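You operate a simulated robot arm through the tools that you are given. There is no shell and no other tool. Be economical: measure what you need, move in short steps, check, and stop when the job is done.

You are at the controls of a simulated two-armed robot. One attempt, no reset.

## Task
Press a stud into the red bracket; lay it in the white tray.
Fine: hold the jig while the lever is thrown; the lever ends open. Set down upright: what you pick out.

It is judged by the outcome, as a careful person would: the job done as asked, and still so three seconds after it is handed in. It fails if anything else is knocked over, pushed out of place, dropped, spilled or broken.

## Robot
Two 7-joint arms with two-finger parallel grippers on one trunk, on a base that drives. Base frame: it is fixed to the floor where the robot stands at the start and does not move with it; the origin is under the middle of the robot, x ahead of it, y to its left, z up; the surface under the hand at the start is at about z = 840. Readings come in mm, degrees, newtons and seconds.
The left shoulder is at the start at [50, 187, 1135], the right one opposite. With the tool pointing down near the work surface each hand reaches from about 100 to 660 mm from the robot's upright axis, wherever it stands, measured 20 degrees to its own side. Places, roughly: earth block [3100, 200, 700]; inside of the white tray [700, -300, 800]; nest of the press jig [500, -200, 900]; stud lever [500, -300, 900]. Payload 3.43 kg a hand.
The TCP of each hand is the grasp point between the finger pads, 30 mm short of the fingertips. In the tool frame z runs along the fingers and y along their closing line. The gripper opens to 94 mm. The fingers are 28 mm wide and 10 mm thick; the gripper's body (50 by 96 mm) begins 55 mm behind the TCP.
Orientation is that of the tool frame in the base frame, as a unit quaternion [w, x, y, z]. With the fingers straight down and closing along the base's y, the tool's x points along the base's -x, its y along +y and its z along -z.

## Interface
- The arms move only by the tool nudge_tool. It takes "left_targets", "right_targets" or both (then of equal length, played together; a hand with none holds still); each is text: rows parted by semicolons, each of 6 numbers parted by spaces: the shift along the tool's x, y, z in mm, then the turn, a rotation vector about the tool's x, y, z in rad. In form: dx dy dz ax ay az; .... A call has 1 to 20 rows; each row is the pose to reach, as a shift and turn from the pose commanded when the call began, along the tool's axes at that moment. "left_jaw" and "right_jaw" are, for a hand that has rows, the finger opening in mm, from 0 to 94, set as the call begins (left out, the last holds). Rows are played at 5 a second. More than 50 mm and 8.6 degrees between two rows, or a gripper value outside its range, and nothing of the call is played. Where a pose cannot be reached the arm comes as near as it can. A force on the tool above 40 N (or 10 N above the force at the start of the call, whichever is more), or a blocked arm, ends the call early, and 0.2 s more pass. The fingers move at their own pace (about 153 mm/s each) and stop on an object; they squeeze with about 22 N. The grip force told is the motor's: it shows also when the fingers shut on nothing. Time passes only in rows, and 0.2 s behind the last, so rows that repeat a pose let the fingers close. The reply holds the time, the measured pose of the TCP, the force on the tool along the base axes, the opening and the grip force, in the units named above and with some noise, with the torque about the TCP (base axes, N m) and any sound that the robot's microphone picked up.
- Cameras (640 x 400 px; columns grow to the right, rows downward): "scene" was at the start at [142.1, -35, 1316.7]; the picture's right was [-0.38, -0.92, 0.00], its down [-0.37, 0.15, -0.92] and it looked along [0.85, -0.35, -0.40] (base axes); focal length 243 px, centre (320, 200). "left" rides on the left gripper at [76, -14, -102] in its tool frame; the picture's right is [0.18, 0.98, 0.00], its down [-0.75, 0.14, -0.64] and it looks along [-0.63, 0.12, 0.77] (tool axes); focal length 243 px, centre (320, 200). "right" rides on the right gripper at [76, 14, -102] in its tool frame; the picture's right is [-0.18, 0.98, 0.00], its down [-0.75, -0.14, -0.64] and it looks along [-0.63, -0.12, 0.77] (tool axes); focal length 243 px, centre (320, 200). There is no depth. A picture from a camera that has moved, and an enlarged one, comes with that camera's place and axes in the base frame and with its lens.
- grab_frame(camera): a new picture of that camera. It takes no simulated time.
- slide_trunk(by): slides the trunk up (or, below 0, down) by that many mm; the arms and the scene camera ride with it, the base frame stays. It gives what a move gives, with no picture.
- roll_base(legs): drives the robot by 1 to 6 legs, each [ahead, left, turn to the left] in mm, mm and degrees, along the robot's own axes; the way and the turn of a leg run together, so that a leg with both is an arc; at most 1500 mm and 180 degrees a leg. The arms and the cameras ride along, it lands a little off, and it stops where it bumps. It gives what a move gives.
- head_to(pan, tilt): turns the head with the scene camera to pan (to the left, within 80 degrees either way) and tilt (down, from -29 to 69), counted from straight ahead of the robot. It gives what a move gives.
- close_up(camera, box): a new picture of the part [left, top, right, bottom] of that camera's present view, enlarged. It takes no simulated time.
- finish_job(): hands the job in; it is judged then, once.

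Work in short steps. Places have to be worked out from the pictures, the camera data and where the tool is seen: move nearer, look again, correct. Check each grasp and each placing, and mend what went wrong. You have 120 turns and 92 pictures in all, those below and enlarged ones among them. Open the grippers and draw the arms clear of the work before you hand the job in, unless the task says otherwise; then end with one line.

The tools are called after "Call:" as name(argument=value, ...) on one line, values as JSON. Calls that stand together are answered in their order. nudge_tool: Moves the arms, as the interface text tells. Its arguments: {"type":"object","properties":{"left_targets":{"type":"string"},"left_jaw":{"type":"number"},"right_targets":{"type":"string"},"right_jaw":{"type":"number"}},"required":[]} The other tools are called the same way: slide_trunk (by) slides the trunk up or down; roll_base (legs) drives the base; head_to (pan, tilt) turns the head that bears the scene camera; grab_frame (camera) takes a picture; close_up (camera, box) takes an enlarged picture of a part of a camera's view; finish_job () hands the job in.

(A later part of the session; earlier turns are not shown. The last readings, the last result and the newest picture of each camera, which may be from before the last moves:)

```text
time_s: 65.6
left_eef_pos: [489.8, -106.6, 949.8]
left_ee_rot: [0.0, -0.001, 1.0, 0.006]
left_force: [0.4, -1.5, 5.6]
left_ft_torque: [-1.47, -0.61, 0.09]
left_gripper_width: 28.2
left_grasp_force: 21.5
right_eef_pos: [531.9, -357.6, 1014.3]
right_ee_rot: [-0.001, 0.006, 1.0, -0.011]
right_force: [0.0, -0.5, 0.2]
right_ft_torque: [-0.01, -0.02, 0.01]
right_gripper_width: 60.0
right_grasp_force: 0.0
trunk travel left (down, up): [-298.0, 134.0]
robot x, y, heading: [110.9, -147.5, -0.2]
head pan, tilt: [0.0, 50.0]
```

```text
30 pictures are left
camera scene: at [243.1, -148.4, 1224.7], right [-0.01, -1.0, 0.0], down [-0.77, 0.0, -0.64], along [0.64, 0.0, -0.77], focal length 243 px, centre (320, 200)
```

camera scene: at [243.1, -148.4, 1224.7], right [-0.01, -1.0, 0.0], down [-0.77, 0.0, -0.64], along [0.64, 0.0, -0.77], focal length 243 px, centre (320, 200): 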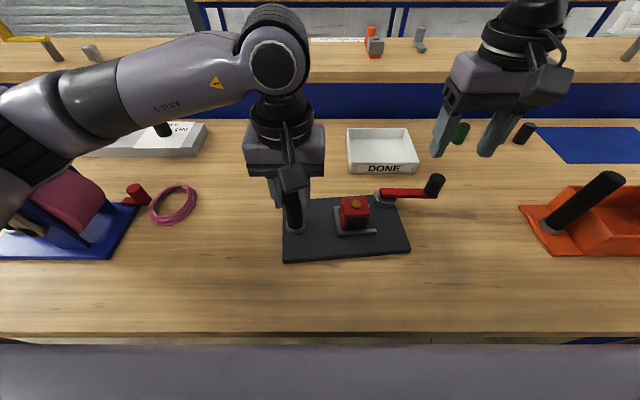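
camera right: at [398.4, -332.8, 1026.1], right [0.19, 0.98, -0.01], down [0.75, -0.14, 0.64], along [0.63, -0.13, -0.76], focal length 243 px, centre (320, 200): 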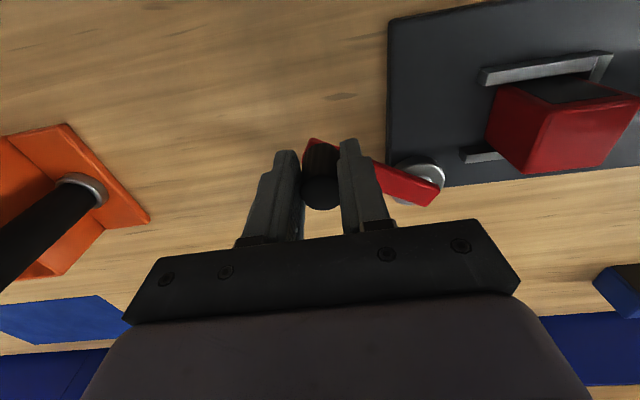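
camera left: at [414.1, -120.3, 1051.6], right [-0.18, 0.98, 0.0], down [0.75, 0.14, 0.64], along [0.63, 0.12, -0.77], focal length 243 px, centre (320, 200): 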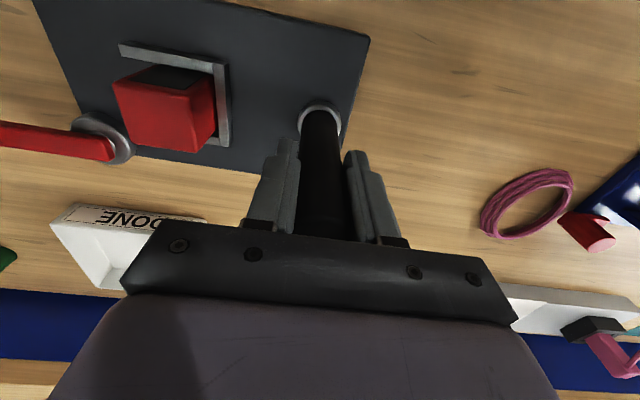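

The stud is in and the lever open, but the jig yawed about 5° around the post. While the left hand still holds the post I'll push the pivot ring back from its far side with closed right fingers; first I position beyond it, up high.

Call:
nudge_tool(right_targets="-15 26 0 0 0 0;-30 52 0 0 0 0;-45 78 0 0 0 0;-62 101 0 0 0 0;-62 101 0 0 0 0;-62 101 40 0 0 0;-62 101 80 0 0 0;-62 101 80 0 0 0", right_jaw=0)

Call:
grab_frame(camera="scene")

Call:
grab_frame(camera="right")

```text
time_s: 67.4
left_eef_pos: [489.8, -106.4, 950.2]
left_ee_rot: [0.0, -0.001, 1.0, 0.009]
left_force: [-0.6, -0.7, 8.1]
left_ft_torque: [-1.29, 0.25, -0.1]
left_gripper_width: 28.2
left_grasp_force: 22.0
right_eef_pos: [552.8, -315.3, 945.2]
right_ee_rot: [0.0, 0.007, 1.0, -0.01]
right_force: [0.6, 1.8, 0.0]
right_ft_torque: [-0.03, 0.0, 0.03]
right_gripper_width: 0.0
right_grasp_force: 21.8
right hand out of reach, approached as far as the arm can: row 2, 3, 4, 5, 6, 7, 8
trunk travel left (down, up): [-298.0, 134.0]
robot x, y, heading: [107.9, -145.8, -0.3]
head pan, tilt: [0.0, 50.0]
```

```text
29 pictures are left
camera scene: at [243.0, -148.2, 1224.8], right [-0.01, -1.0, 0.0], down [-0.77, 0.0, -0.64], along [0.64, 0.0, -0.77], focal length 243 px, centre (320, 200)
```

scene: 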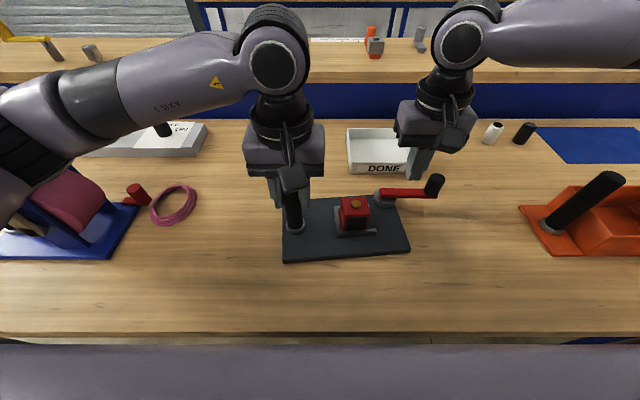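

```text
28 pictures are left
camera right: at [478.2, -295.8, 1047.3], right [0.2, 0.98, -0.02], down [0.75, -0.14, 0.64], along [0.63, -0.14, -0.76], focal length 243 px, centre (320, 200)
```

right: 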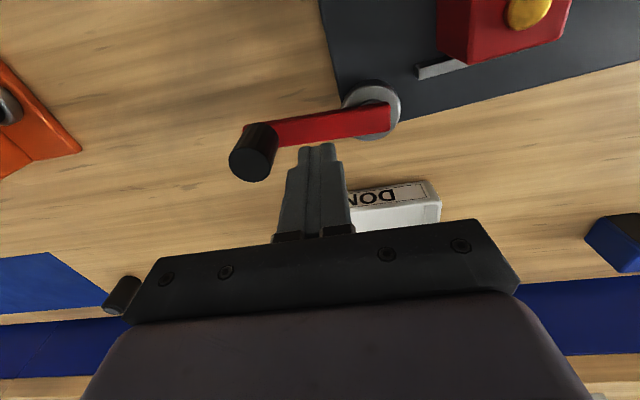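

Out of reach when upright; I'll tilt the fingers forward 0.42 rad to gain the reach and try again, staying at this height.

Call:
nudge_tool(right_targets="0 0 0 0 -0.14 0;0 0 0 0 -0.28 0;0 0 0 0 -0.42 0;-20 10 0 0 -0.42 0;-40 30 0 0 -0.42 0;-50 58 0 0 -0.42 0;-50 58 0 0 -0.42 0")

```text
time_s: 69.0
left_eef_pos: [490.6, -105.6, 949.6]
left_ee_rot: [0.0, -0.002, 1.0, 0.007]
left_force: [-0.3, 0.6, 5.5]
left_ft_torque: [-1.26, 0.18, -0.1]
left_gripper_width: 28.2
left_grasp_force: 21.7
right_eef_pos: [591.7, -294.5, 952.2]
right_ee_rot: [0.208, 0.004, 0.978, -0.011]
right_force: [-0.4, -0.7, 0.2]
right_ft_torque: [0.02, 0.01, 0.0]
right_gripper_width: 0.2
right_grasp_force: 22.2
right hand out of reach, approached as far as the arm can: row 5, 6, 7
trunk travel left (down, up): [-298.0, 134.0]
robot x, y, heading: [105.6, -148.0, -0.4]
head pan, tilt: [0.0, 50.0]
```

Still short in y. A push at the ring would turn the free jig about the post anyway, so I'll release the post, lift the left hand, and re-drive for a better stance.

Call:
nudge_tool(left_targets="0 0 0 0 0 0;0 0 0 0 0 0;0 0 -40 0 0 0;0 0 -80 0 0 0;0 0 -125 0 0 0;30 40 -140 0 0 0;60 80 -140 0 0 0", left_jaw=90, right_targets="0 0 0 0 0 0;0 0 0 0 0 0;0 0 0 0 0 0;0 0 -20 0 0 0;0 0 -40 0 0 0;0 0 -40 0 0 0;0 0 -40 0 0 0")

Call:
roll_base(legs=[[50, 80, 0]])

Call:
grab_frame(camera="scene")

```text
refused: row 6 steps farther than a row can; nothing moved
```

```text
time_s: 70.4
left_eef_pos: [540.4, -24.5, 950.1]
left_ee_rot: [0.0, -0.003, 1.0, 0.008]
left_force: [0.3, 6.5, 7.4]
left_ft_torque: [-1.59, 0.26, -0.04]
left_gripper_width: 28.4
left_grasp_force: 22.2
right_eef_pos: [641.6, -214.8, 951.8]
right_ee_rot: [0.208, 0.003, 0.978, -0.011]
right_force: [-0.5, -0.8, 0.1]
right_ft_torque: [-0.01, -0.02, -0.01]
right_gripper_width: 0.3
right_grasp_force: 22.2
trunk travel left (down, up): [-298.0, 134.0]
robot x, y, heading: [160.3, -67.5, -0.0]
head pan, tilt: [0.0, 50.0]
```

```text
27 pictures are left
camera scene: at [292.9, -67.5, 1224.8], right [-0.01, -1.0, 0.0], down [-0.77, 0.0, -0.64], along [0.64, 0.0, -0.77], focal length 243 px, centre (320, 200)
```

scene: 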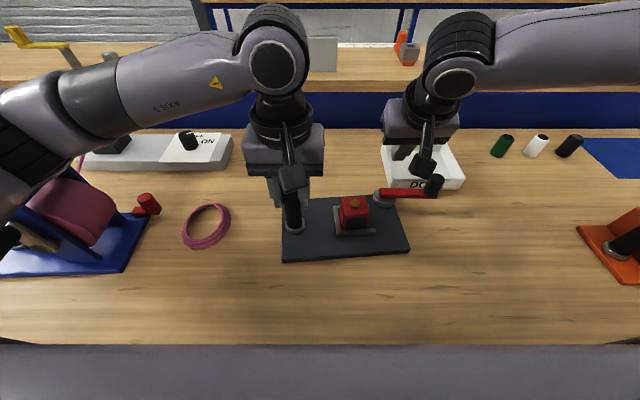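

My batching was a mistake: the release was refused and the base dragged the held jig (50, 80) mm. The bracket is still in its nest and nothing else was touched, so I'll drive straight back the same way.

Call:
roll_base(legs=[[-50, -80, 0]])

```text
time_s: 71.8
left_eef_pos: [489.5, -105.8, 949.2]
left_ee_rot: [0.0, -0.002, 1.0, 0.008]
left_force: [0.8, -1.4, 3.4]
left_ft_torque: [-1.64, -0.23, 0.24]
left_gripper_width: 27.9
left_grasp_force: 22.5
right_eef_pos: [592.4, -292.5, 951.1]
right_ee_rot: [0.209, 0.003, 0.978, -0.011]
right_force: [-0.2, -0.2, -0.4]
right_ft_torque: [0.03, -0.02, -0.01]
right_gripper_width: 0.0
right_grasp_force: 22.0
trunk travel left (down, up): [-298.0, 134.0]
robot x, y, heading: [108.3, -148.9, -0.1]
head pan, tilt: [0.0, 50.0]
```

The post is back at (489.5,-105.8). Now I release it with smaller rows, lift the left hand clear, and check before driving.

Call:
nudge_tool(left_targets="0 0 0 0 0 0;0 0 0 0 0 0;0 0 -40 0 0 0;0 0 -80 0 0 0;0 0 -120 0 0 0;15 30 -130 0 0 0;30 60 -130 0 0 0;45 90 -130 0 0 0", left_jaw=90)

Call:
grab_frame(camera="scene")

```text
time_s: 73.6
left_eef_pos: [445.0, -13.6, 1081.9]
left_ee_rot: [-0.001, -0.002, 1.0, 0.007]
left_force: [0.4, -0.2, -0.6]
left_ft_torque: [0.01, 0.03, 0.04]
left_gripper_width: 90.1
left_grasp_force: 0.0
right_eef_pos: [591.8, -293.7, 952.1]
right_ee_rot: [0.208, 0.004, 0.978, -0.012]
right_force: [1.0, 0.2, 0.2]
right_ft_torque: [0.0, -0.02, -0.04]
right_gripper_width: 0.0
right_grasp_force: 21.9
trunk travel left (down, up): [-298.0, 134.0]
robot x, y, heading: [109.5, -146.9, -0.2]
head pan, tilt: [0.0, 50.0]
```

```text
26 pictures are left
camera scene: at [242.9, -147.3, 1224.7], right [0.0, -1.0, 0.0], down [-0.77, 0.0, -0.64], along [0.64, 0.0, -0.77], focal length 243 px, centre (320, 200)
```

scene: 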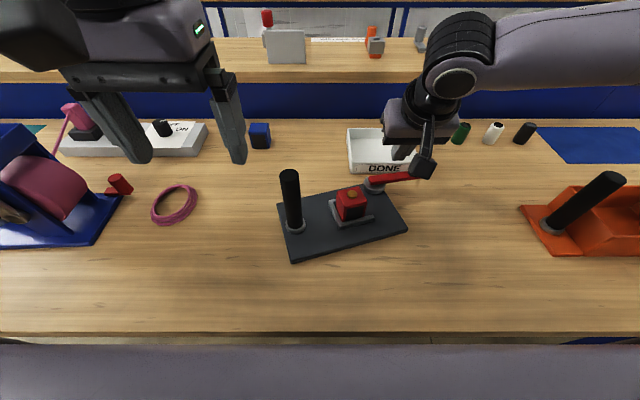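

The drag turned the jig to about 17° yaw around the post. The bracket and stud are still in place, now near (522,-204). I'll move the bracket to the tray first, then square the jig up. I raise the right hand now.

Call:
nudge_tool(right_targets="-10 0 -23 0 0 0;-20 0 -45 0 0 0", right_jaw=66)

```text
time_s: 74.2
left_eef_pos: [447.0, -14.8, 1080.3]
left_ee_rot: [0.001, -0.002, 1.0, 0.007]
left_force: [-0.1, -0.6, -0.8]
left_ft_torque: [0.0, 0.02, -0.01]
left_gripper_width: 90.1
left_grasp_force: 0.1
right_eef_pos: [591.8, -293.6, 1000.4]
right_ee_rot: [0.207, 0.003, 0.978, -0.011]
right_force: [0.2, 0.5, -0.1]
right_ft_torque: [0.01, 0.01, -0.03]
right_gripper_width: 65.7
right_grasp_force: 0.0
trunk travel left (down, up): [-298.0, 134.0]
robot x, y, heading: [111.6, -148.4, -0.6]
head pan, tilt: [0.0, 50.0]
```

Raised to z≈1000. Now I drive 50 mm ahead and 125 mm left.

Call:
roll_base(legs=[[50, 125, 0]])

```text
time_s: 75.9
left_eef_pos: [497.3, 105.1, 1081.2]
left_ee_rot: [-0.001, -0.001, 1.0, 0.008]
left_force: [0.2, 0.3, 0.2]
left_ft_torque: [-0.02, 0.04, 0.03]
left_gripper_width: 89.9
left_grasp_force: 0.0
right_eef_pos: [642.7, -173.5, 1001.4]
right_ee_rot: [0.207, 0.005, 0.978, -0.011]
right_force: [-1.0, -0.7, -0.7]
right_ft_torque: [0.0, 0.03, 0.0]
right_gripper_width: 66.3
right_grasp_force: 0.1
trunk travel left (down, up): [-298.0, 134.0]
robot x, y, heading: [159.3, -26.6, -0.7]
head pan, tilt: [0.0, 50.0]
```

Now I bring the right hand over the bracket, yawing it about 17° to match the jig and keeping the forward tilt.

Call:
nudge_tool(right_targets="27 -7 -3 -0.041 0 -0.091;54 -14 -6 -0.081 0 -0.183;80 -20 -9 -0.122 0 -0.274;107 -27 -12 -0.122 0 -0.274;133.6 -33 -14.5 -0.122 0 -0.274;133.6 -33 -14.5 -0.122 0 -0.274")

Call:
grab_frame(camera="right")

Call:
grab_frame(camera="scene")

```text
time_s: 77.3
left_eef_pos: [497.9, 105.5, 1081.6]
left_ee_rot: [-0.001, -0.002, 1.0, 0.008]
left_force: [0.4, -0.6, 0.2]
left_ft_torque: [0.03, 0.03, 0.01]
left_gripper_width: 89.7
left_grasp_force: 0.1
right_eef_pos: [511.2, -205.2, 959.1]
right_ee_rot: [0.204, -0.142, 0.969, 0.019]
right_force: [0.8, 0.6, -1.0]
right_ft_torque: [0.04, -0.03, 0.0]
right_gripper_width: 65.9
right_grasp_force: 0.0
trunk travel left (down, up): [-298.0, 134.0]
robot x, y, heading: [158.6, -27.3, -0.4]
head pan, tilt: [0.0, 50.0]
```

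```text
25 pictures are left
camera right: at [400.2, -220.1, 1021.7], right [-0.12, 0.99, 0.06], down [0.45, 0.0, 0.89], along [0.89, 0.13, -0.45], focal length 243 px, centre (320, 200)
```

right: 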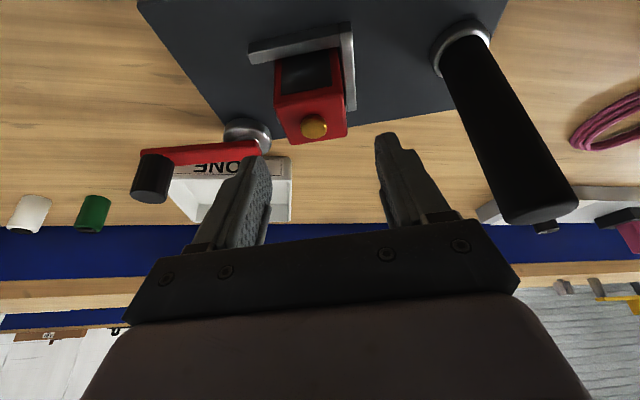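

```text
24 pictures are left
camera scene: at [294.3, -25.9, 1224.7], right [-0.01, -1.0, 0.0], down [-0.77, 0.01, -0.64], along [0.64, 0.0, -0.77], focal length 243 px, centre (320, 200)
```

scene: 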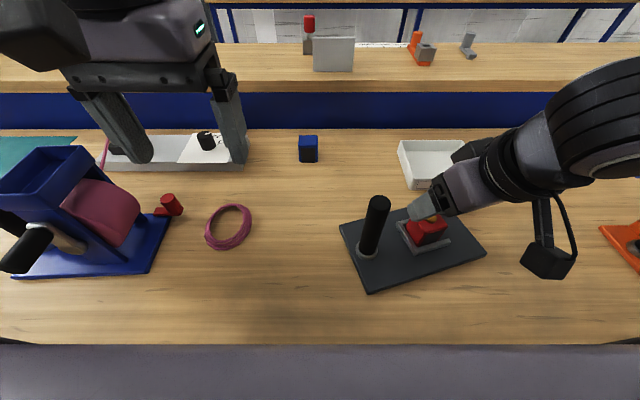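

The bracket centre measures about (527,-202), yaw 16–17°, matching the hand. I'll shift 9 mm forward and 1.6 mm sideways and descend to TCP z≈901, with the fingertips above the nest walls.

Call:
nudge_tool(right_targets="-8.4 -1.6 3.7 0 0 0;0 -1.6 22.6 0 0 0;8 -1.6 40.7 0 0 0;15.1 -1.6 56.7 0 0 0;15.1 -1.6 56.7 0 0 0")

Call:
close_up(camera="right", box=[200, 40, 420, 250])

```text
time_s: 78.5
left_eef_pos: [496.3, 105.7, 1082.0]
left_ee_rot: [-0.001, -0.001, 1.0, 0.007]
left_force: [-1.4, -0.8, 0.1]
left_ft_torque: [-0.02, -0.02, -0.02]
left_gripper_width: 90.0
left_grasp_force: 0.1
right_eef_pos: [522.8, -205.5, 902.5]
right_ee_rot: [0.205, -0.141, 0.968, 0.019]
right_force: [-0.1, -0.1, -0.4]
right_ft_torque: [0.02, 0.0, 0.02]
right_gripper_width: 65.9
right_grasp_force: 0.1
trunk travel left (down, up): [-298.0, 134.0]
robot x, y, heading: [163.0, -25.4, -0.5]
head pan, tilt: [0.0, 50.0]
```

```text
1.90 times, centred on (310, 145) of right
camera zoom: at [411.2, -220.6, 964.9], right [-0.12, 0.99, 0.06], down [0.45, 0.0, 0.89], along [0.89, 0.13, -0.45], focal length 462 px, centre (339, 305)
```

zoom: 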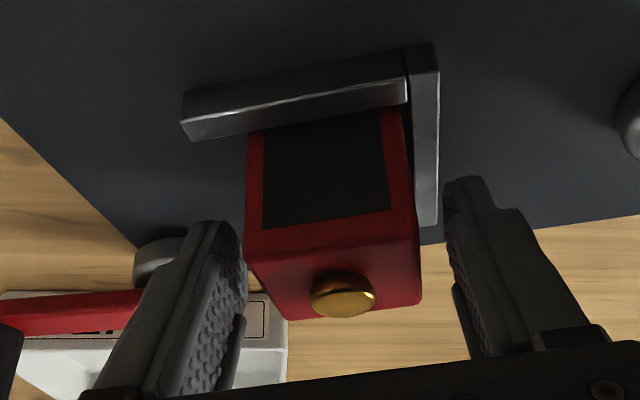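

The fingers straddle the bracket; I'll shift 2 mm toward the nearer finger's side and then close.

Call:
nudge_tool(right_targets="0 -2 0 0 0 0;0 -2 0 0 0 0")

Call:
nudge_tool(right_targets="0 0 0 0 0 0;0 0 0 0 0 0;0 0 0 0 0 0", right_jaw=20)

```text
time_s: 79.1
left_eef_pos: [497.5, 106.1, 1081.0]
left_ee_rot: [-0.001, -0.003, 1.0, 0.007]
left_force: [0.0, 0.7, -0.3]
left_ft_torque: [-0.01, 0.04, 0.02]
left_gripper_width: 89.9
left_grasp_force: 0.0
right_eef_pos: [522.3, -206.9, 902.4]
right_ee_rot: [0.203, -0.142, 0.969, 0.019]
right_force: [0.7, -0.5, -0.9]
right_ft_torque: [-0.01, -0.01, 0.0]
right_gripper_width: 66.2
right_grasp_force: 0.1
trunk travel left (down, up): [-298.0, 134.0]
robot x, y, heading: [161.4, -26.5, -0.2]
head pan, tilt: [0.0, 50.0]
```

```text
time_s: 79.9
left_eef_pos: [496.5, 106.4, 1082.2]
left_ee_rot: [0.0, -0.002, 1.0, 0.007]
left_force: [-0.5, -0.1, -0.6]
left_ft_torque: [0.03, -0.01, 0.03]
left_gripper_width: 90.1
left_grasp_force: 0.1
right_eef_pos: [523.3, -205.9, 901.8]
right_ee_rot: [0.204, -0.141, 0.968, 0.019]
right_force: [-0.2, 0.5, 0.0]
right_ft_torque: [0.01, -0.02, 0.02]
right_gripper_width: 48.0
right_grasp_force: 22.1
trunk travel left (down, up): [-298.0, 134.0]
robot x, y, heading: [158.1, -25.8, -0.4]
head pan, tilt: [0.0, 50.0]
```

Gripped at 48 mm and 22 N. I'll lift 80 mm straight up.

Call:
nudge_tool(right_targets="-4 0 -9.1 0 0 0;-10 0 -22.8 0 0 0;-20 0 -46 0 0 0;-32.5 0 -73 0 0 0;-32.5 0 -73 0 0 0")

Call:
close_up(camera="scene", box=[310, 100, 530, 300])

```text
time_s: 81.1
left_eef_pos: [497.0, 106.2, 1081.0]
left_ee_rot: [0.0, -0.002, 1.0, 0.009]
left_force: [0.1, 0.3, -0.1]
left_ft_torque: [-0.01, 0.0, -0.01]
left_gripper_width: 90.0
left_grasp_force: 0.1
right_eef_pos: [524.0, -204.4, 981.9]
right_ee_rot: [0.204, -0.141, 0.969, 0.02]
right_force: [0.5, 1.0, -1.3]
right_ft_torque: [0.0, 0.05, -0.01]
right_gripper_width: 47.9
right_grasp_force: 21.5
trunk travel left (down, up): [-298.0, 134.0]
robot x, y, heading: [162.1, -20.9, -0.3]
head pan, tilt: [0.0, 50.0]
```

```text
2.00 times, centred on (420, 200) of scene
camera zoom: at [294.3, -25.9, 1224.7], right [-0.01, -1.0, 0.0], down [-0.77, 0.01, -0.64], along [0.64, 0.0, -0.77], focal length 485 px, centre (120, 200)
```

zoom: 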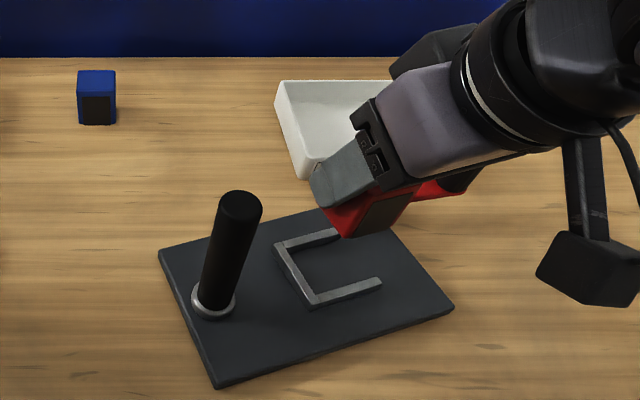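

The bracket is out cleanly with the stud on top. I'll drive 50 mm ahead for reach to the tray (centre about (712,-293)).

Call:
roll_base(legs=[[50, 0, 0]])

```text
time_s: 82.0
left_eef_pos: [547.5, 105.9, 1079.9]
left_ee_rot: [0.0, -0.001, 1.0, 0.007]
left_force: [0.1, 0.6, 0.1]
left_ft_torque: [-0.03, 0.01, 0.03]
left_gripper_width: 90.2
left_grasp_force: 0.1
right_eef_pos: [574.2, -205.1, 981.6]
right_ee_rot: [0.204, -0.14, 0.969, 0.019]
right_force: [0.4, -0.4, -1.3]
right_ft_torque: [0.03, 0.0, 0.03]
right_gripper_width: 47.9
right_grasp_force: 22.1
trunk travel left (down, up): [-298.0, 134.0]
robot x, y, heading: [215.5, -26.3, -0.4]
head pan, tilt: [0.0, 50.0]
```

At robot x≈215. I'll carry the bracket over the tray to (700,-293,960), turning it back square on the way.

Call:
nudge_tool(right_targets="-16 -24 11.4 0.041 0 0.091;-32 -48 22.8 0.081 0 0.183;-48 -72 34.2 0.12 0 0.27;-64 -96 45.6 0.12 0 0.27;-79.2 -120.3 57.1 0.12 0 0.27;-79.2 -120.3 57.1 0.12 0 0.27")

Call:
grab_frame(camera="right")

Call:
grab_frame(camera="scene")

```text
time_s: 83.4
left_eef_pos: [546.6, 106.3, 1080.8]
left_ee_rot: [-0.001, -0.001, 1.0, 0.008]
left_force: [-0.4, -1.0, -0.4]
left_ft_torque: [0.0, 0.0, -0.05]
left_gripper_width: 89.9
left_grasp_force: 0.2
right_eef_pos: [700.5, -294.7, 963.3]
right_ee_rot: [0.207, 0.002, 0.978, -0.01]
right_force: [0.7, -0.5, -1.0]
right_ft_torque: [0.0, 0.03, 0.02]
right_gripper_width: 47.9
right_grasp_force: 22.4
trunk travel left (down, up): [-298.0, 134.0]
robot x, y, heading: [208.5, -29.3, -0.4]
head pan, tilt: [0.0, 50.0]
```

```text
21 pictures are left
camera right: at [588.6, -276.5, 1025.9], right [0.18, 0.98, 0.06], down [0.43, -0.13, 0.9], along [0.89, -0.14, -0.44], focal length 243 px, centre (320, 200)
```

right: 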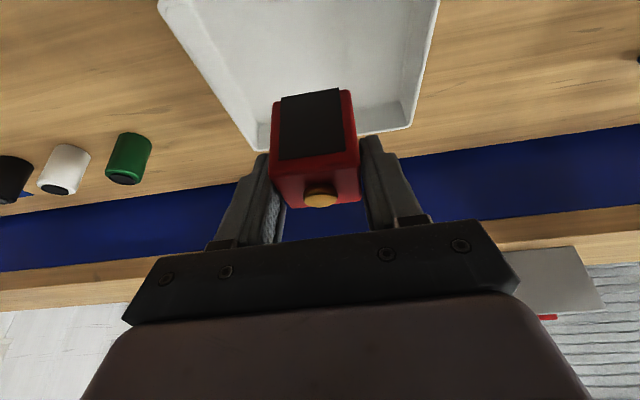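

```text
20 pictures are left
camera scene: at [344.3, -26.3, 1224.7], right [-0.01, -1.0, 0.0], down [-0.77, 0.01, -0.64], along [0.64, -0.01, -0.77], focal length 243 px, centre (320, 200)
```

scene: 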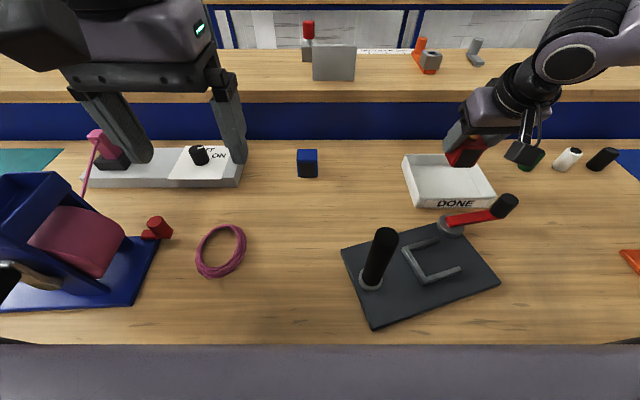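

The tray spans x 656–776 and y -361 to -215. I'll set the bracket at its centre: shift (8, 5) mm and descend to just above the floor.

Call:
nudge_tool(right_targets="-7.3 5 3.2 0 0 0;0 5 21 0 0 0;9 5 40 0 0 0;18.3 5 60.8 0 0 0;18.3 5 60.8 0 0 0")

Call:
nudge_tool(right_targets="0.6 0 1.4 0 0 0;1.2 0 2.7 0 0 0;1.8 0 4.1 0 0 0;2.4 0 5.5 0 0 0;2.8 0 6.4 0 0 0")

```text
time_s: 84.6
left_eef_pos: [546.9, 105.0, 1082.1]
left_ee_rot: [-0.002, -0.001, 1.0, 0.008]
left_force: [-0.1, 0.4, 0.4]
left_ft_torque: [0.01, -0.03, 0.0]
left_gripper_width: 90.0
left_grasp_force: 0.1
right_eef_pos: [706.7, -291.3, 899.1]
right_ee_rot: [0.207, 0.002, 0.978, -0.01]
right_force: [0.2, -0.2, -0.5]
right_ft_torque: [-0.03, 0.01, 0.01]
right_gripper_width: 47.9
right_grasp_force: 22.6
trunk travel left (down, up): [-298.0, 134.0]
robot x, y, heading: [210.2, -20.5, -0.3]
head pan, tilt: [0.0, 50.0]
```

```text
time_s: 85.8
left_eef_pos: [547.3, 104.9, 1080.9]
left_ee_rot: [-0.001, -0.001, 1.0, 0.007]
left_force: [0.3, -0.5, 0.3]
left_ft_torque: [0.01, 0.0, -0.01]
left_gripper_width: 90.1
left_grasp_force: 0.1
right_eef_pos: [707.3, -291.0, 892.4]
right_ee_rot: [0.207, 0.003, 0.978, -0.011]
right_force: [0.1, 0.9, -1.2]
right_ft_torque: [-0.02, 0.01, 0.04]
right_gripper_width: 47.8
right_grasp_force: 22.0
trunk travel left (down, up): [-298.0, 134.0]
robot x, y, heading: [210.1, -27.0, -0.6]
head pan, tilt: [0.0, 50.0]
```

No contact yet at 892; I'll continue in 1 mm rows.

Call:
nudge_tool(right_targets="0.4 0 0.9 0 0 0;0.8 0 1.8 0 0 0;1.2 0 2.7 0 0 0;1.6 0 3.6 0 0 0;2 0 4.5 0 0 0;2 0 4.5 0 0 0")

Call:
close_up(camera="scene", box=[395, 110, 515, 215])

```text
time_s: 87.2
left_eef_pos: [546.5, 106.8, 1081.9]
left_ee_rot: [0.0, 0.0, 1.0, 0.007]
left_force: [0.2, -1.2, 0.2]
left_ft_torque: [-0.02, 0.0, 0.03]
left_gripper_width: 90.1
left_grasp_force: 0.0
right_eef_pos: [708.6, -291.5, 888.7]
right_ee_rot: [0.21, 0.003, 0.978, -0.011]
right_force: [1.6, 0.8, 16.8]
right_ft_torque: [0.06, -0.09, -0.06]
right_gripper_width: 48.2
right_grasp_force: 22.2
trunk travel left (down, up): [-298.0, 134.0]
robot x, y, heading: [215.6, -24.9, -0.6]
head pan, tilt: [0.0, 50.0]
```

```text
3.81 times, centred on (455, 162) of scene
camera zoom: at [343.3, -25.6, 1224.9], right [-0.01, -1.0, 0.0], down [-0.77, 0.01, -0.64], along [0.64, -0.01, -0.77], focal length 925 px, centre (-194, 343)
```

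zoom: 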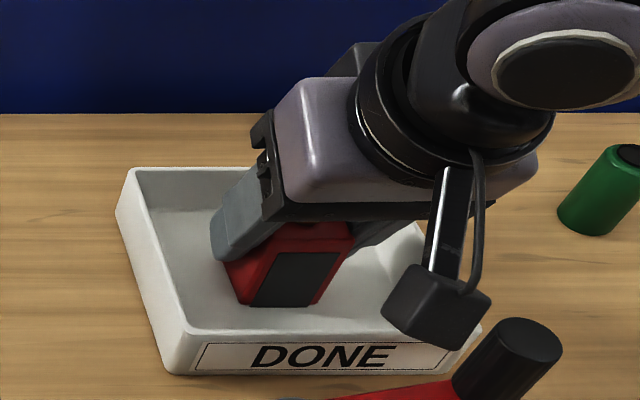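

It's on the tray floor (17 N, almost no torque). I'll relieve 2 mm and open.

Call:
nudge_tool(right_targets="-0.8 0 -1.8 0 0 0;-0.8 0 -1.8 0 0 0")

Call:
nudge_tool(right_targets="0 0 0 0 0 0;0 0 0 0 0 0;-8 0 -18 0 0 0;-20 0 -45 0 0 0;-33 0 -75 0 0 0;-45 0 -103 0 0 0", right_jaw=70)

Call:
grab_frame(camera="scene")

```text
time_s: 87.8
left_eef_pos: [547.0, 106.4, 1080.8]
left_ee_rot: [0.0, 0.0, 1.0, 0.006]
left_force: [0.7, 0.0, -0.8]
left_ft_torque: [0.01, -0.01, 0.02]
left_gripper_width: 90.0
left_grasp_force: 0.1
right_eef_pos: [707.4, -291.4, 889.1]
right_ee_rot: [0.206, 0.003, 0.978, -0.011]
right_force: [2.4, 0.9, 6.3]
right_ft_torque: [0.15, -0.28, 0.05]
right_gripper_width: 48.0
right_grasp_force: 22.3
trunk travel left (down, up): [-298.0, 134.0]
robot x, y, heading: [208.5, -26.9, -0.2]
head pan, tilt: [0.0, 50.0]
```

```text
time_s: 89.2
left_eef_pos: [546.9, 105.5, 1080.7]
left_ee_rot: [0.0, -0.001, 1.0, 0.008]
left_force: [0.0, -0.1, 0.1]
left_ft_torque: [-0.02, -0.01, -0.01]
left_gripper_width: 90.1
left_grasp_force: 0.1
right_eef_pos: [708.6, -287.0, 1002.2]
right_ee_rot: [0.207, 0.003, 0.978, -0.012]
right_force: [0.6, -0.6, 0.0]
right_ft_torque: [-0.03, -0.02, -0.05]
right_gripper_width: 70.2
right_grasp_force: 0.0
trunk travel left (down, up): [-298.0, 134.0]
robot x, y, heading: [210.8, -24.9, -0.2]
head pan, tilt: [0.0, 50.0]
```

```text
18 pictures are left
camera scene: at [344.2, -26.3, 1224.7], right [-0.01, -1.0, 0.0], down [-0.77, 0.01, -0.64], along [0.64, -0.01, -0.77], focal length 243 px, centre (320, 200)
```

scene: 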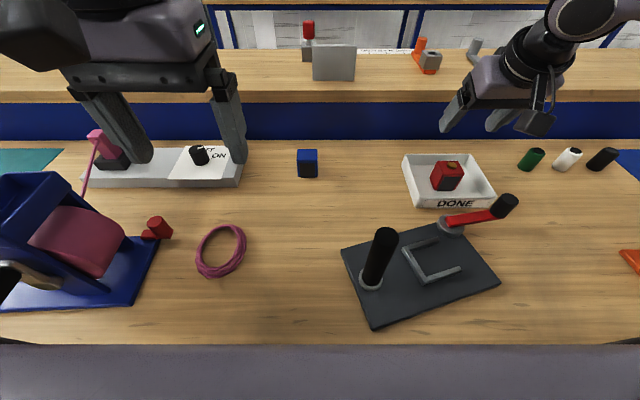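

The bracket stands upright in the tray with its stud. Now I square the jig: it's yawed about 18° around the post (pivot ring at (582,-256), originally (530,-278)). I'll bring the right hand upright, fingers closed, beyond the ring.

Call:
nudge_tool(right_targets="18 15 -8 0 0.14 0;36 30 -16 0 0.28 0;54 45 -24 0 0.415 0;71 59 -31.7 0 0.415 0;71 59 -31.7 0 0.415 0", right_jaw=0)

Call:
nudge_tool(right_targets="0 0 20 0 0 -0.13;0 0 40 0 0 -0.26;0 0 60 0 0 -0.38;0 0 60 0 0 -0.38")

Call:
grab_frame(camera="scene")

```text
time_s: 90.4
left_eef_pos: [546.5, 105.7, 1080.3]
left_ee_rot: [-0.001, -0.002, 1.0, 0.007]
left_force: [0.0, -0.5, -0.7]
left_ft_torque: [0.03, 0.03, 0.02]
left_gripper_width: 89.9
left_grasp_force: 0.0
right_eef_pos: [629.2, -227.5, 1000.7]
right_ee_rot: [0.0, 0.005, 1.0, -0.01]
right_force: [0.8, 0.4, 0.7]
right_ft_torque: [-0.03, 0.01, -0.02]
right_gripper_width: 0.0
right_grasp_force: 22.2
trunk travel left (down, up): [-298.0, 134.0]
robot x, y, heading: [208.8, -24.5, -0.5]
head pan, tilt: [0.0, 50.0]
```

```text
time_s: 91.4
left_eef_pos: [547.1, 105.2, 1080.4]
left_ee_rot: [-0.001, -0.001, 1.0, 0.008]
left_force: [-0.6, 0.2, 0.1]
left_ft_torque: [-0.01, -0.02, -0.02]
left_gripper_width: 90.1
left_grasp_force: 0.0
right_eef_pos: [629.8, -230.3, 940.8]
right_ee_rot: [0.001, -0.184, 0.983, -0.009]
right_force: [-0.7, -0.2, 0.7]
right_ft_torque: [0.02, -0.03, -0.01]
right_gripper_width: 0.0
right_grasp_force: 21.5
trunk travel left (down, up): [-298.0, 134.0]
robot x, y, heading: [210.6, -25.9, -0.3]
head pan, tilt: [0.0, 50.0]
```

```text
17 pictures are left
camera scene: at [344.3, -26.3, 1224.7], right [-0.01, -1.0, 0.0], down [-0.77, 0.01, -0.64], along [0.64, -0.01, -0.77], focal length 243 px, centre (320, 200)
```

scene: 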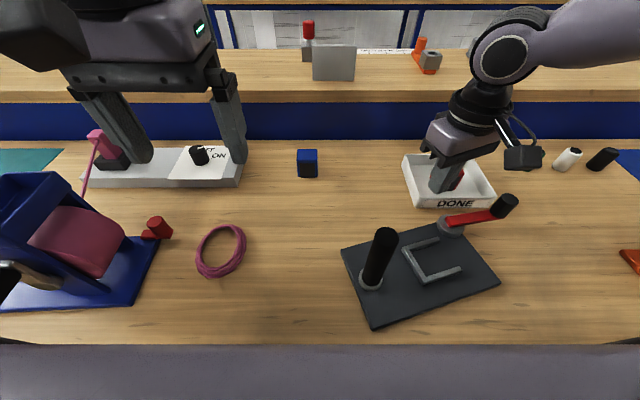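

The fingers stand clear of the tray and about 50 mm beyond the ring. I'll lower to ring height, checking force.

Call:
nudge_tool(right_targets="0 0 20 0 0 0;0 0 40 0 0 0;0 0 54 0 0 0;0 0 54 0 0 0")

Call:
close_up(camera="scene", box=[330, 130, 530, 330])

```text
time_s: 92.1
left_eef_pos: [546.0, 104.4, 1081.3]
left_ee_rot: [0.001, 0.0, 1.0, 0.008]
left_force: [0.3, 0.3, -0.2]
left_ft_torque: [0.02, 0.05, 0.01]
left_gripper_width: 89.8
left_grasp_force: 0.1
right_eef_pos: [629.2, -230.6, 905.0]
right_ee_rot: [0.003, -0.184, 0.983, -0.011]
right_force: [-10.8, -2.9, 16.6]
right_ft_torque: [0.03, 0.15, -0.12]
right_gripper_width: 0.2
right_grasp_force: 22.1
trunk travel left (down, up): [-298.0, 134.0]
robot x, y, heading: [211.5, -25.8, -0.4]
head pan, tilt: [0.0, 50.0]
stopped in row 3 (right hand): the force on the tool passed its limit at 46 N (the readings are from after the stop); the commanded pose is now the measured one
```

```text
2.00 times, centred on (430, 230) of scene
camera zoom: at [342.7, -26.4, 1225.2], right [-0.01, -1.0, 0.0], down [-0.77, 0.01, -0.64], along [0.64, -0.01, -0.77], focal length 485 px, centre (100, 140)
```

zoom: 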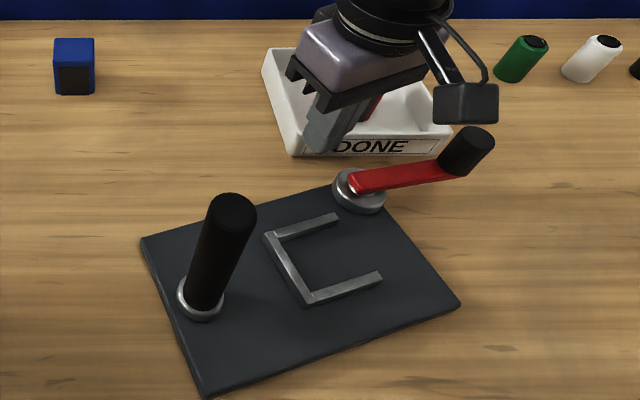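

The tips touched the tray's front rim, which lies nearer than I judged, so I rise at once. Instead I'll push inside the empty nest against its near wall close to the right end, which turns the jig about the post. I move above that spot, near (526,-227).

Call:
nudge_tool(right_targets="0 0 -20 0 0 0;0 0 -40 0 0 0;24 10 -40 0 0 0;48 20.5 -40 0 0 0;72 31 -40 0 0 0;94.7 40.7 -40 0 0 0;94.7 40.7 -20 0 0 0;94.7 40.7 -20 0 0 0")

Call:
grab_frame(camera="right")

Call:
close_up(camera="scene", box=[330, 130, 530, 330])

```text
time_s: 93.9
left_eef_pos: [546.3, 104.8, 1081.2]
left_ee_rot: [-0.001, 0.0, 1.0, 0.007]
left_force: [-0.3, 0.4, -0.3]
left_ft_torque: [0.01, 0.0, -0.03]
left_gripper_width: 89.9
left_grasp_force: 0.1
right_eef_pos: [528.2, -228.1, 922.6]
right_ee_rot: [0.002, -0.184, 0.983, -0.011]
right_force: [-0.9, -0.6, -1.0]
right_ft_torque: [-0.02, 0.0, 0.04]
right_gripper_width: 0.0
right_grasp_force: 21.7
trunk travel left (down, up): [-298.0, 134.0]
robot x, y, heading: [207.4, -24.6, -0.4]
head pan, tilt: [0.0, 50.0]
```

```text
15 pictures are left
camera right: at [449.5, -239.8, 1024.0], right [-0.18, 0.98, -0.02], down [0.75, 0.15, 0.65], along [0.64, 0.1, -0.76], focal length 243 px, centre (320, 200)
```

right: 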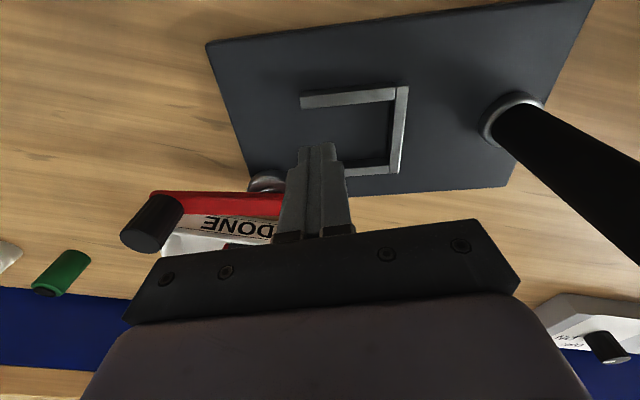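

```text
2.00 times, centred on (430, 230) of scene
camera zoom: at [344.3, -26.5, 1224.7], right [-0.01, -1.0, 0.0], down [-0.77, 0.01, -0.64], along [0.64, -0.01, -0.77], focal length 485 px, centre (100, 140)
```

zoom: 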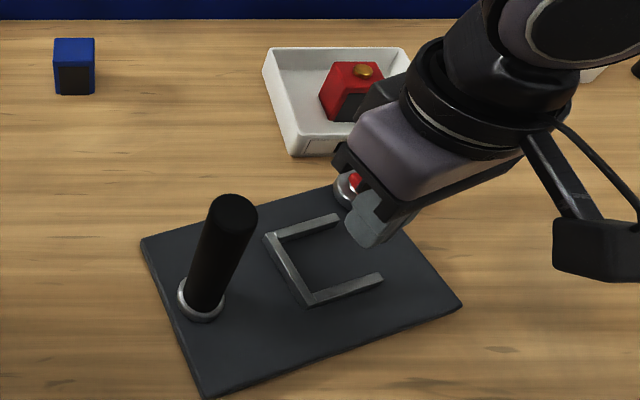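

The tray and bracket are undisturbed, and the fingertip line falls inside the nest about 14 mm from the near wall's right end. I'll lower it to just above the plate.

Call:
nudge_tool(right_targets="0 0 12 0 0 0;0 0 24 0 0 0;0 0 34 0 0 0;0 0 34 0 0 0")

```text
time_s: 94.9
left_eef_pos: [547.2, 104.4, 1082.0]
left_ee_rot: [-0.001, -0.001, 1.0, 0.007]
left_force: [-0.2, -0.9, -0.1]
left_ft_torque: [-0.02, -0.03, 0.02]
left_gripper_width: 89.8
left_grasp_force: 0.0
right_eef_pos: [528.0, -229.8, 887.0]
right_ee_rot: [0.004, -0.184, 0.983, -0.011]
right_force: [0.6, -0.1, -0.1]
right_ft_torque: [0.0, -0.02, 0.03]
right_gripper_width: 0.0
right_grasp_force: 21.6
trunk travel left (down, up): [-298.0, 134.0]
robot x, y, heading: [214.6, -23.2, -0.4]
head pan, tilt: [0.0, 50.0]
```

No contact. I push 26 mm toward the robot, easing the yaw, then look.

Call:
nudge_tool(right_targets="5 1.7 0 0 0 0.03;10 3.4 0 0 0 0.06;15 5.1 0 0 0 0.1;20 6.8 0 0 0 0.14;24.6 8.5 0 0 0 0.18;24.6 8.5 0 0 0 0.18")

Call:
close_up(camera="scene", box=[330, 130, 530, 330])

```text
time_s: 96.3
left_eef_pos: [546.7, 104.8, 1079.9]
left_ee_rot: [-0.001, -0.002, 1.0, 0.007]
left_force: [0.6, 0.4, 0.2]
left_ft_torque: [0.02, -0.03, 0.0]
left_gripper_width: 89.9
left_grasp_force: 0.1
right_eef_pos: [502.5, -229.8, 886.4]
right_ee_rot: [0.004, -0.094, 0.995, -0.011]
right_force: [1.0, -0.7, 0.8]
right_ft_torque: [0.0, -0.02, 0.01]
right_gripper_width: 0.2
right_grasp_force: 21.8
trunk travel left (down, up): [-298.0, 134.0]
robot x, y, heading: [208.2, -28.1, -0.4]
head pan, tilt: [0.0, 50.0]
```

```text
2.00 times, centred on (430, 230) of scene
camera zoom: at [344.5, -26.5, 1224.7], right [-0.01, -1.0, 0.0], down [-0.77, 0.01, -0.64], along [0.64, -0.01, -0.77], focal length 485 px, centre (100, 140)
```

zoom: 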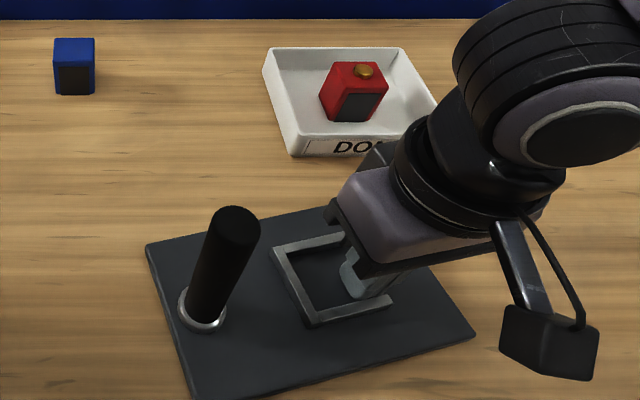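

That works: yaw is down to about 10° with the post nearly in place. I push 21 mm further.

Call:
nudge_tool(right_targets="5 1 0 0 0 0.04;10 2 0 0 0 0.08;15 3 0 0 0 0.13;20.6 4 0 0 0 0.18;20.6 4 0 0 0 0.18")

Call:
close_up(camera="scene", box=[330, 130, 530, 330])

```text
time_s: 97.5
left_eef_pos: [548.4, 105.4, 1080.5]
left_ee_rot: [-0.001, 0.0, 1.0, 0.007]
left_force: [0.4, 0.1, -0.1]
left_ft_torque: [0.02, 0.02, -0.02]
left_gripper_width: 90.1
left_grasp_force: 0.1
right_eef_pos: [481.4, -230.5, 887.0]
right_ee_rot: [0.005, -0.006, 1.0, -0.01]
right_force: [2.4, 0.0, 0.8]
right_ft_torque: [0.01, -0.06, 0.01]
right_gripper_width: 0.0
right_grasp_force: 22.4
trunk travel left (down, up): [-298.0, 134.0]
robot x, y, heading: [217.1, -23.8, -0.4]
head pan, tilt: [0.0, 50.0]
```

```text
2.00 times, centred on (430, 230) of scene
camera zoom: at [344.6, -26.5, 1224.7], right [-0.01, -1.0, 0.0], down [-0.77, 0.01, -0.64], along [0.64, -0.01, -0.77], focal length 485 px, centre (100, 140)
```

zoom: 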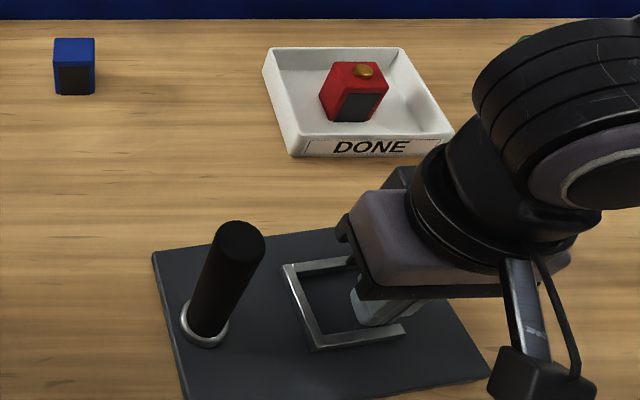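

The last push mostly translated it: the post is now near (473,-105), 16 mm toward the robot, with about 6° of yaw left. I'll keep the right finger as a stop inside the nest, grip the post with the left hand and move it back +16 mm. The left hand goes over the post first.

Call:
nudge_tool(left_targets="15 -42 7 0 0 0;30 -84 14 0 0 0;45 -126 21 0 0 0;60 -168 28 0 0 0;75 -210 34 0 0 0;75 -210 34 0 0 0")

Call:
grab_frame(camera="left")

```text
time_s: 98.9
left_eef_pos: [470.5, -105.3, 1043.0]
left_ee_rot: [-0.001, -0.001, 1.0, 0.008]
left_force: [-0.1, -0.8, 0.2]
left_ft_torque: [0.03, 0.03, -0.01]
left_gripper_width: 90.2
left_grasp_force: 0.0
right_eef_pos: [480.7, -229.7, 886.6]
right_ee_rot: [0.005, -0.005, 1.0, -0.011]
right_force: [0.4, 0.2, 0.6]
right_ft_torque: [0.03, 0.0, 0.02]
right_gripper_width: 0.0
right_grasp_force: 22.3
trunk travel left (down, up): [-298.0, 134.0]
robot x, y, heading: [210.5, -21.8, -0.6]
head pan, tilt: [0.0, 50.0]
```

```text
11 pictures are left
camera left: at [396.4, -121.7, 1144.1], right [-0.19, 0.98, 0.02], down [0.75, 0.13, 0.64], along [0.63, 0.13, -0.77], focal length 243 px, centre (320, 200)
```

left: 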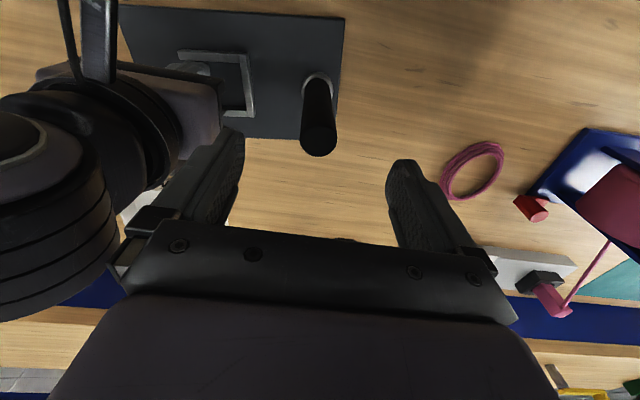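

The post reads (470,-106.5), right under the left hand. I'll narrow the jaw to 64 for clearance from the right wrist, descend 93 mm, then close.

Call:
nudge_tool(left_targets="0 -1 0 0 0 0;0 -1 30 0 0 0;0 -1 60 0 0 0;0 -1 93 0 0 0;0 -1 93 0 0 0", left_jaw=64)

```text
time_s: 100.1
left_eef_pos: [471.8, -101.2, 949.0]
left_ee_rot: [-0.001, -0.001, 1.0, 0.008]
left_force: [0.2, -0.1, 0.1]
left_ft_torque: [-0.01, 0.04, 0.0]
left_gripper_width: 63.9
left_grasp_force: 0.0
right_eef_pos: [479.9, -229.8, 886.8]
right_ee_rot: [0.006, -0.005, 1.0, -0.01]
right_force: [0.5, 0.0, -0.6]
right_ft_torque: [-0.01, 0.03, -0.04]
right_gripper_width: 0.0
right_grasp_force: 22.0
trunk travel left (down, up): [-298.0, 134.0]
robot x, y, heading: [210.2, -26.3, -0.4]
head pan, tilt: [0.0, 50.0]
```

The hand landed 5 mm left of the post centre; I'll shift to y≈-106.5 and then close.

Call:
nudge_tool(left_targets="0 -2.5 0 0 0 0;0 -5 0 0 0 0;0 -5 0 0 0 0")

Call:
nudge_tool(left_targets="0 0 0 0 0 0;0 0 0 0 0 0;0 0 0 0 0 0", left_jaw=5)

```text
time_s: 100.9
left_eef_pos: [472.0, -108.3, 951.0]
left_ee_rot: [-0.001, -0.001, 1.0, 0.008]
left_force: [0.3, 0.6, -0.6]
left_ft_torque: [-0.02, 0.01, -0.01]
left_gripper_width: 63.9
left_grasp_force: 0.0
right_eef_pos: [480.7, -228.8, 887.2]
right_ee_rot: [0.005, -0.006, 1.0, -0.011]
right_force: [-0.1, -0.6, -0.9]
right_ft_torque: [0.0, -0.01, 0.04]
right_gripper_width: 0.1
right_grasp_force: 22.1
trunk travel left (down, up): [-298.0, 134.0]
robot x, y, heading: [210.9, -26.5, -0.2]
head pan, tilt: [0.0, 50.0]
```

```text
time_s: 101.7
left_eef_pos: [471.3, -109.8, 950.8]
left_ee_rot: [0.0, -0.001, 1.0, 0.006]
left_force: [0.0, -0.7, 3.1]
left_ft_torque: [-1.38, 0.26, -0.2]
left_gripper_width: 27.9
left_grasp_force: 21.5
right_eef_pos: [480.4, -230.6, 887.4]
right_ee_rot: [0.005, -0.005, 1.0, -0.011]
right_force: [-0.6, 0.7, 0.5]
right_ft_torque: [0.01, -0.01, 0.03]
right_gripper_width: 0.3
right_grasp_force: 21.8
trunk travel left (down, up): [-298.0, 134.0]
robot x, y, heading: [213.9, -22.4, -0.5]
head pan, tilt: [0.0, 50.0]
```

The post is gripped. I'll move it back +18 mm in x and +3 in y while the right finger holds the nest wall.

Call:
nudge_tool(left_targets="-3.5 0.6 0 0 0 0;-7 1.2 0 0 0 0;-10.5 1.8 0 0 0 0;-14 2.4 0 0 0 0;-18 3 0 0 0 0;-18 3 0 0 0 0")

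Call:
grab_frame(camera="scene")

```text
time_s: 103.1
left_eef_pos: [491.4, -106.7, 950.5]
left_ee_rot: [0.0, -0.001, 1.0, 0.007]
left_force: [-6.0, -5.6, 0.2]
left_ft_torque: [-1.29, 0.94, -0.43]
left_gripper_width: 28.8
left_grasp_force: 22.2
right_eef_pos: [480.7, -230.0, 887.3]
right_ee_rot: [0.006, -0.005, 1.0, -0.011]
right_force: [8.9, 3.0, 1.4]
right_ft_torque: [0.06, -0.12, -0.04]
right_gripper_width: 0.0
right_grasp_force: 22.3
trunk travel left (down, up): [-298.0, 134.0]
robot x, y, heading: [210.7, -23.5, -0.5]
head pan, tilt: [0.0, 50.0]
```

```text
10 pictures are left
camera scene: at [344.6, -26.6, 1224.7], right [-0.01, -1.0, 0.0], down [-0.77, 0.01, -0.64], along [0.64, -0.01, -0.77], focal length 243 px, centre (320, 200)
```

scene: 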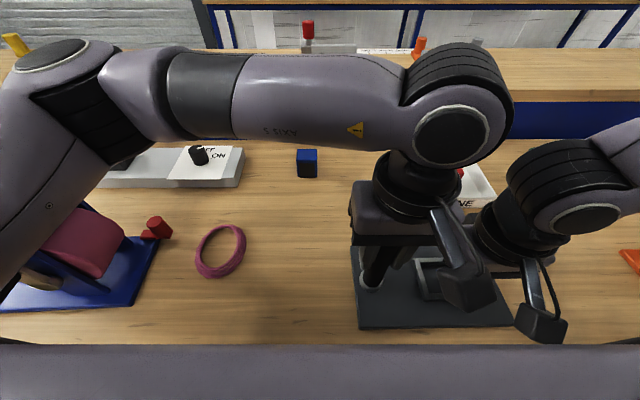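

The jig is square again, its near corners at (425,-80) and (428,-297), which match the start. I'll back the right finger off the wall and lift it, then move it aside.

Call:
nudge_tool(right_targets="-4 0 0 0 0 0;-8 0 0 0 0 0;-8 0 -35 0 0 0;-8 0 -75 0 0 0;-8 0 -110 0 0 0;-8 -40 -115 0 0 0;-8 -80 -115 0 0 0")

Call:
nudge_tool(left_targets="0 0 0 0 0 0;0 0 0 0 0 0;0 0 0 0 0 0;0 0 -35 0 0 0;0 0 -75 0 0 0;0 0 -115 0 0 0;0 35 -130 0 0 0;0 75 -130 0 0 0;0 115 -130 0 0 0", left_jaw=70)

Call:
grab_frame(camera="scene")

```text
time_s: 104.7
left_eef_pos: [489.8, -106.3, 949.9]
left_ee_rot: [0.0, -0.002, 1.0, 0.008]
left_force: [0.3, 0.6, 3.1]
left_ft_torque: [-1.13, -0.42, 0.09]
left_gripper_width: 28.0
left_grasp_force: 21.8
right_eef_pos: [489.9, -306.6, 1002.9]
right_ee_rot: [0.006, -0.006, 1.0, -0.011]
right_force: [-0.3, -0.2, 0.5]
right_ft_torque: [0.0, 0.01, -0.02]
right_gripper_width: 0.0
right_grasp_force: 22.2
trunk travel left (down, up): [-298.0, 134.0]
robot x, y, heading: [209.6, -22.9, -0.4]
head pan, tilt: [0.0, 50.0]
```

```text
time_s: 106.7
left_eef_pos: [490.9, 5.7, 1080.5]
left_ee_rot: [-0.001, -0.001, 1.0, 0.007]
left_force: [-0.6, -0.1, -0.3]
left_ft_torque: [0.03, 0.01, -0.04]
left_gripper_width: 70.1
left_grasp_force: 0.1
right_eef_pos: [489.8, -306.3, 1003.2]
right_ee_rot: [0.005, -0.005, 1.0, -0.011]
right_force: [0.7, -1.4, -0.2]
right_ft_torque: [-0.03, 0.0, 0.0]
right_gripper_width: 0.0
right_grasp_force: 22.7
trunk travel left (down, up): [-298.0, 134.0]
robot x, y, heading: [209.3, -25.0, -0.4]
head pan, tilt: [0.0, 50.0]
```

```text
9 pictures are left
camera scene: at [344.4, -26.0, 1224.7], right [-0.01, -1.0, 0.0], down [-0.77, 0.01, -0.64], along [0.64, -0.01, -0.77], focal length 243 px, centre (320, 200)
```

scene: 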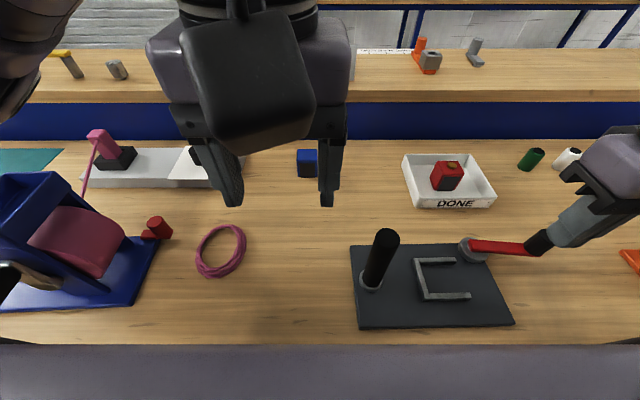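

The jig is square and in place, and the bracket is in the tray. The lever may not be quite fully open, so I'll move the right hand aside and enlarge the lever.

Call:
nudge_tool(right_targets="10 -30 -20 0 0 0;20 -65 -40 0 0 0;30 -100 -60 0 0 0;40 -130 -60 0 0 0", right_jaw=60)

Call:
close_up(camera="scene", box=[340, 140, 580, 340])

```text
time_s: 107.7
left_eef_pos: [491.6, 5.8, 1081.0]
left_ee_rot: [-0.001, 0.0, 1.0, 0.008]
left_force: [0.4, 0.0, 1.1]
left_ft_torque: [0.01, -0.01, 0.04]
left_gripper_width: 70.2
left_grasp_force: 0.1
right_eef_pos: [450.2, -436.3, 1064.9]
right_ee_rot: [0.005, -0.006, 1.0, -0.01]
right_force: [0.8, -0.1, -0.5]
right_ft_torque: [0.0, 0.0, -0.01]
right_gripper_width: 60.0
right_grasp_force: 0.2
trunk travel left (down, up): [-298.0, 134.0]
robot x, y, heading: [209.5, -26.6, -0.8]
head pan, tilt: [0.0, 50.0]
```

```text
2.00 times, centred on (460, 240) of scene
camera zoom: at [344.0, -26.6, 1224.8], right [-0.01, -1.0, 0.0], down [-0.77, 0.01, -0.64], along [0.64, -0.01, -0.77], focal length 485 px, centre (40, 120)
```

zoom: 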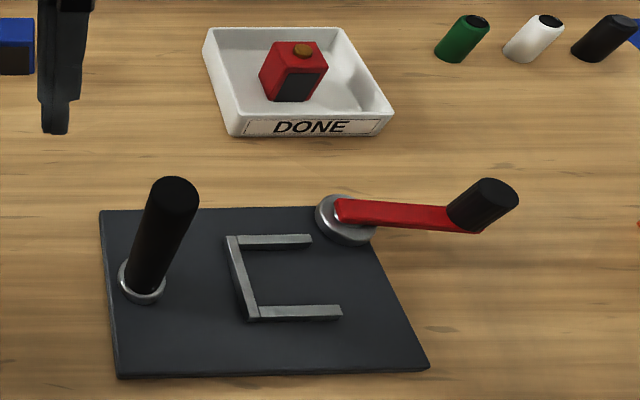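

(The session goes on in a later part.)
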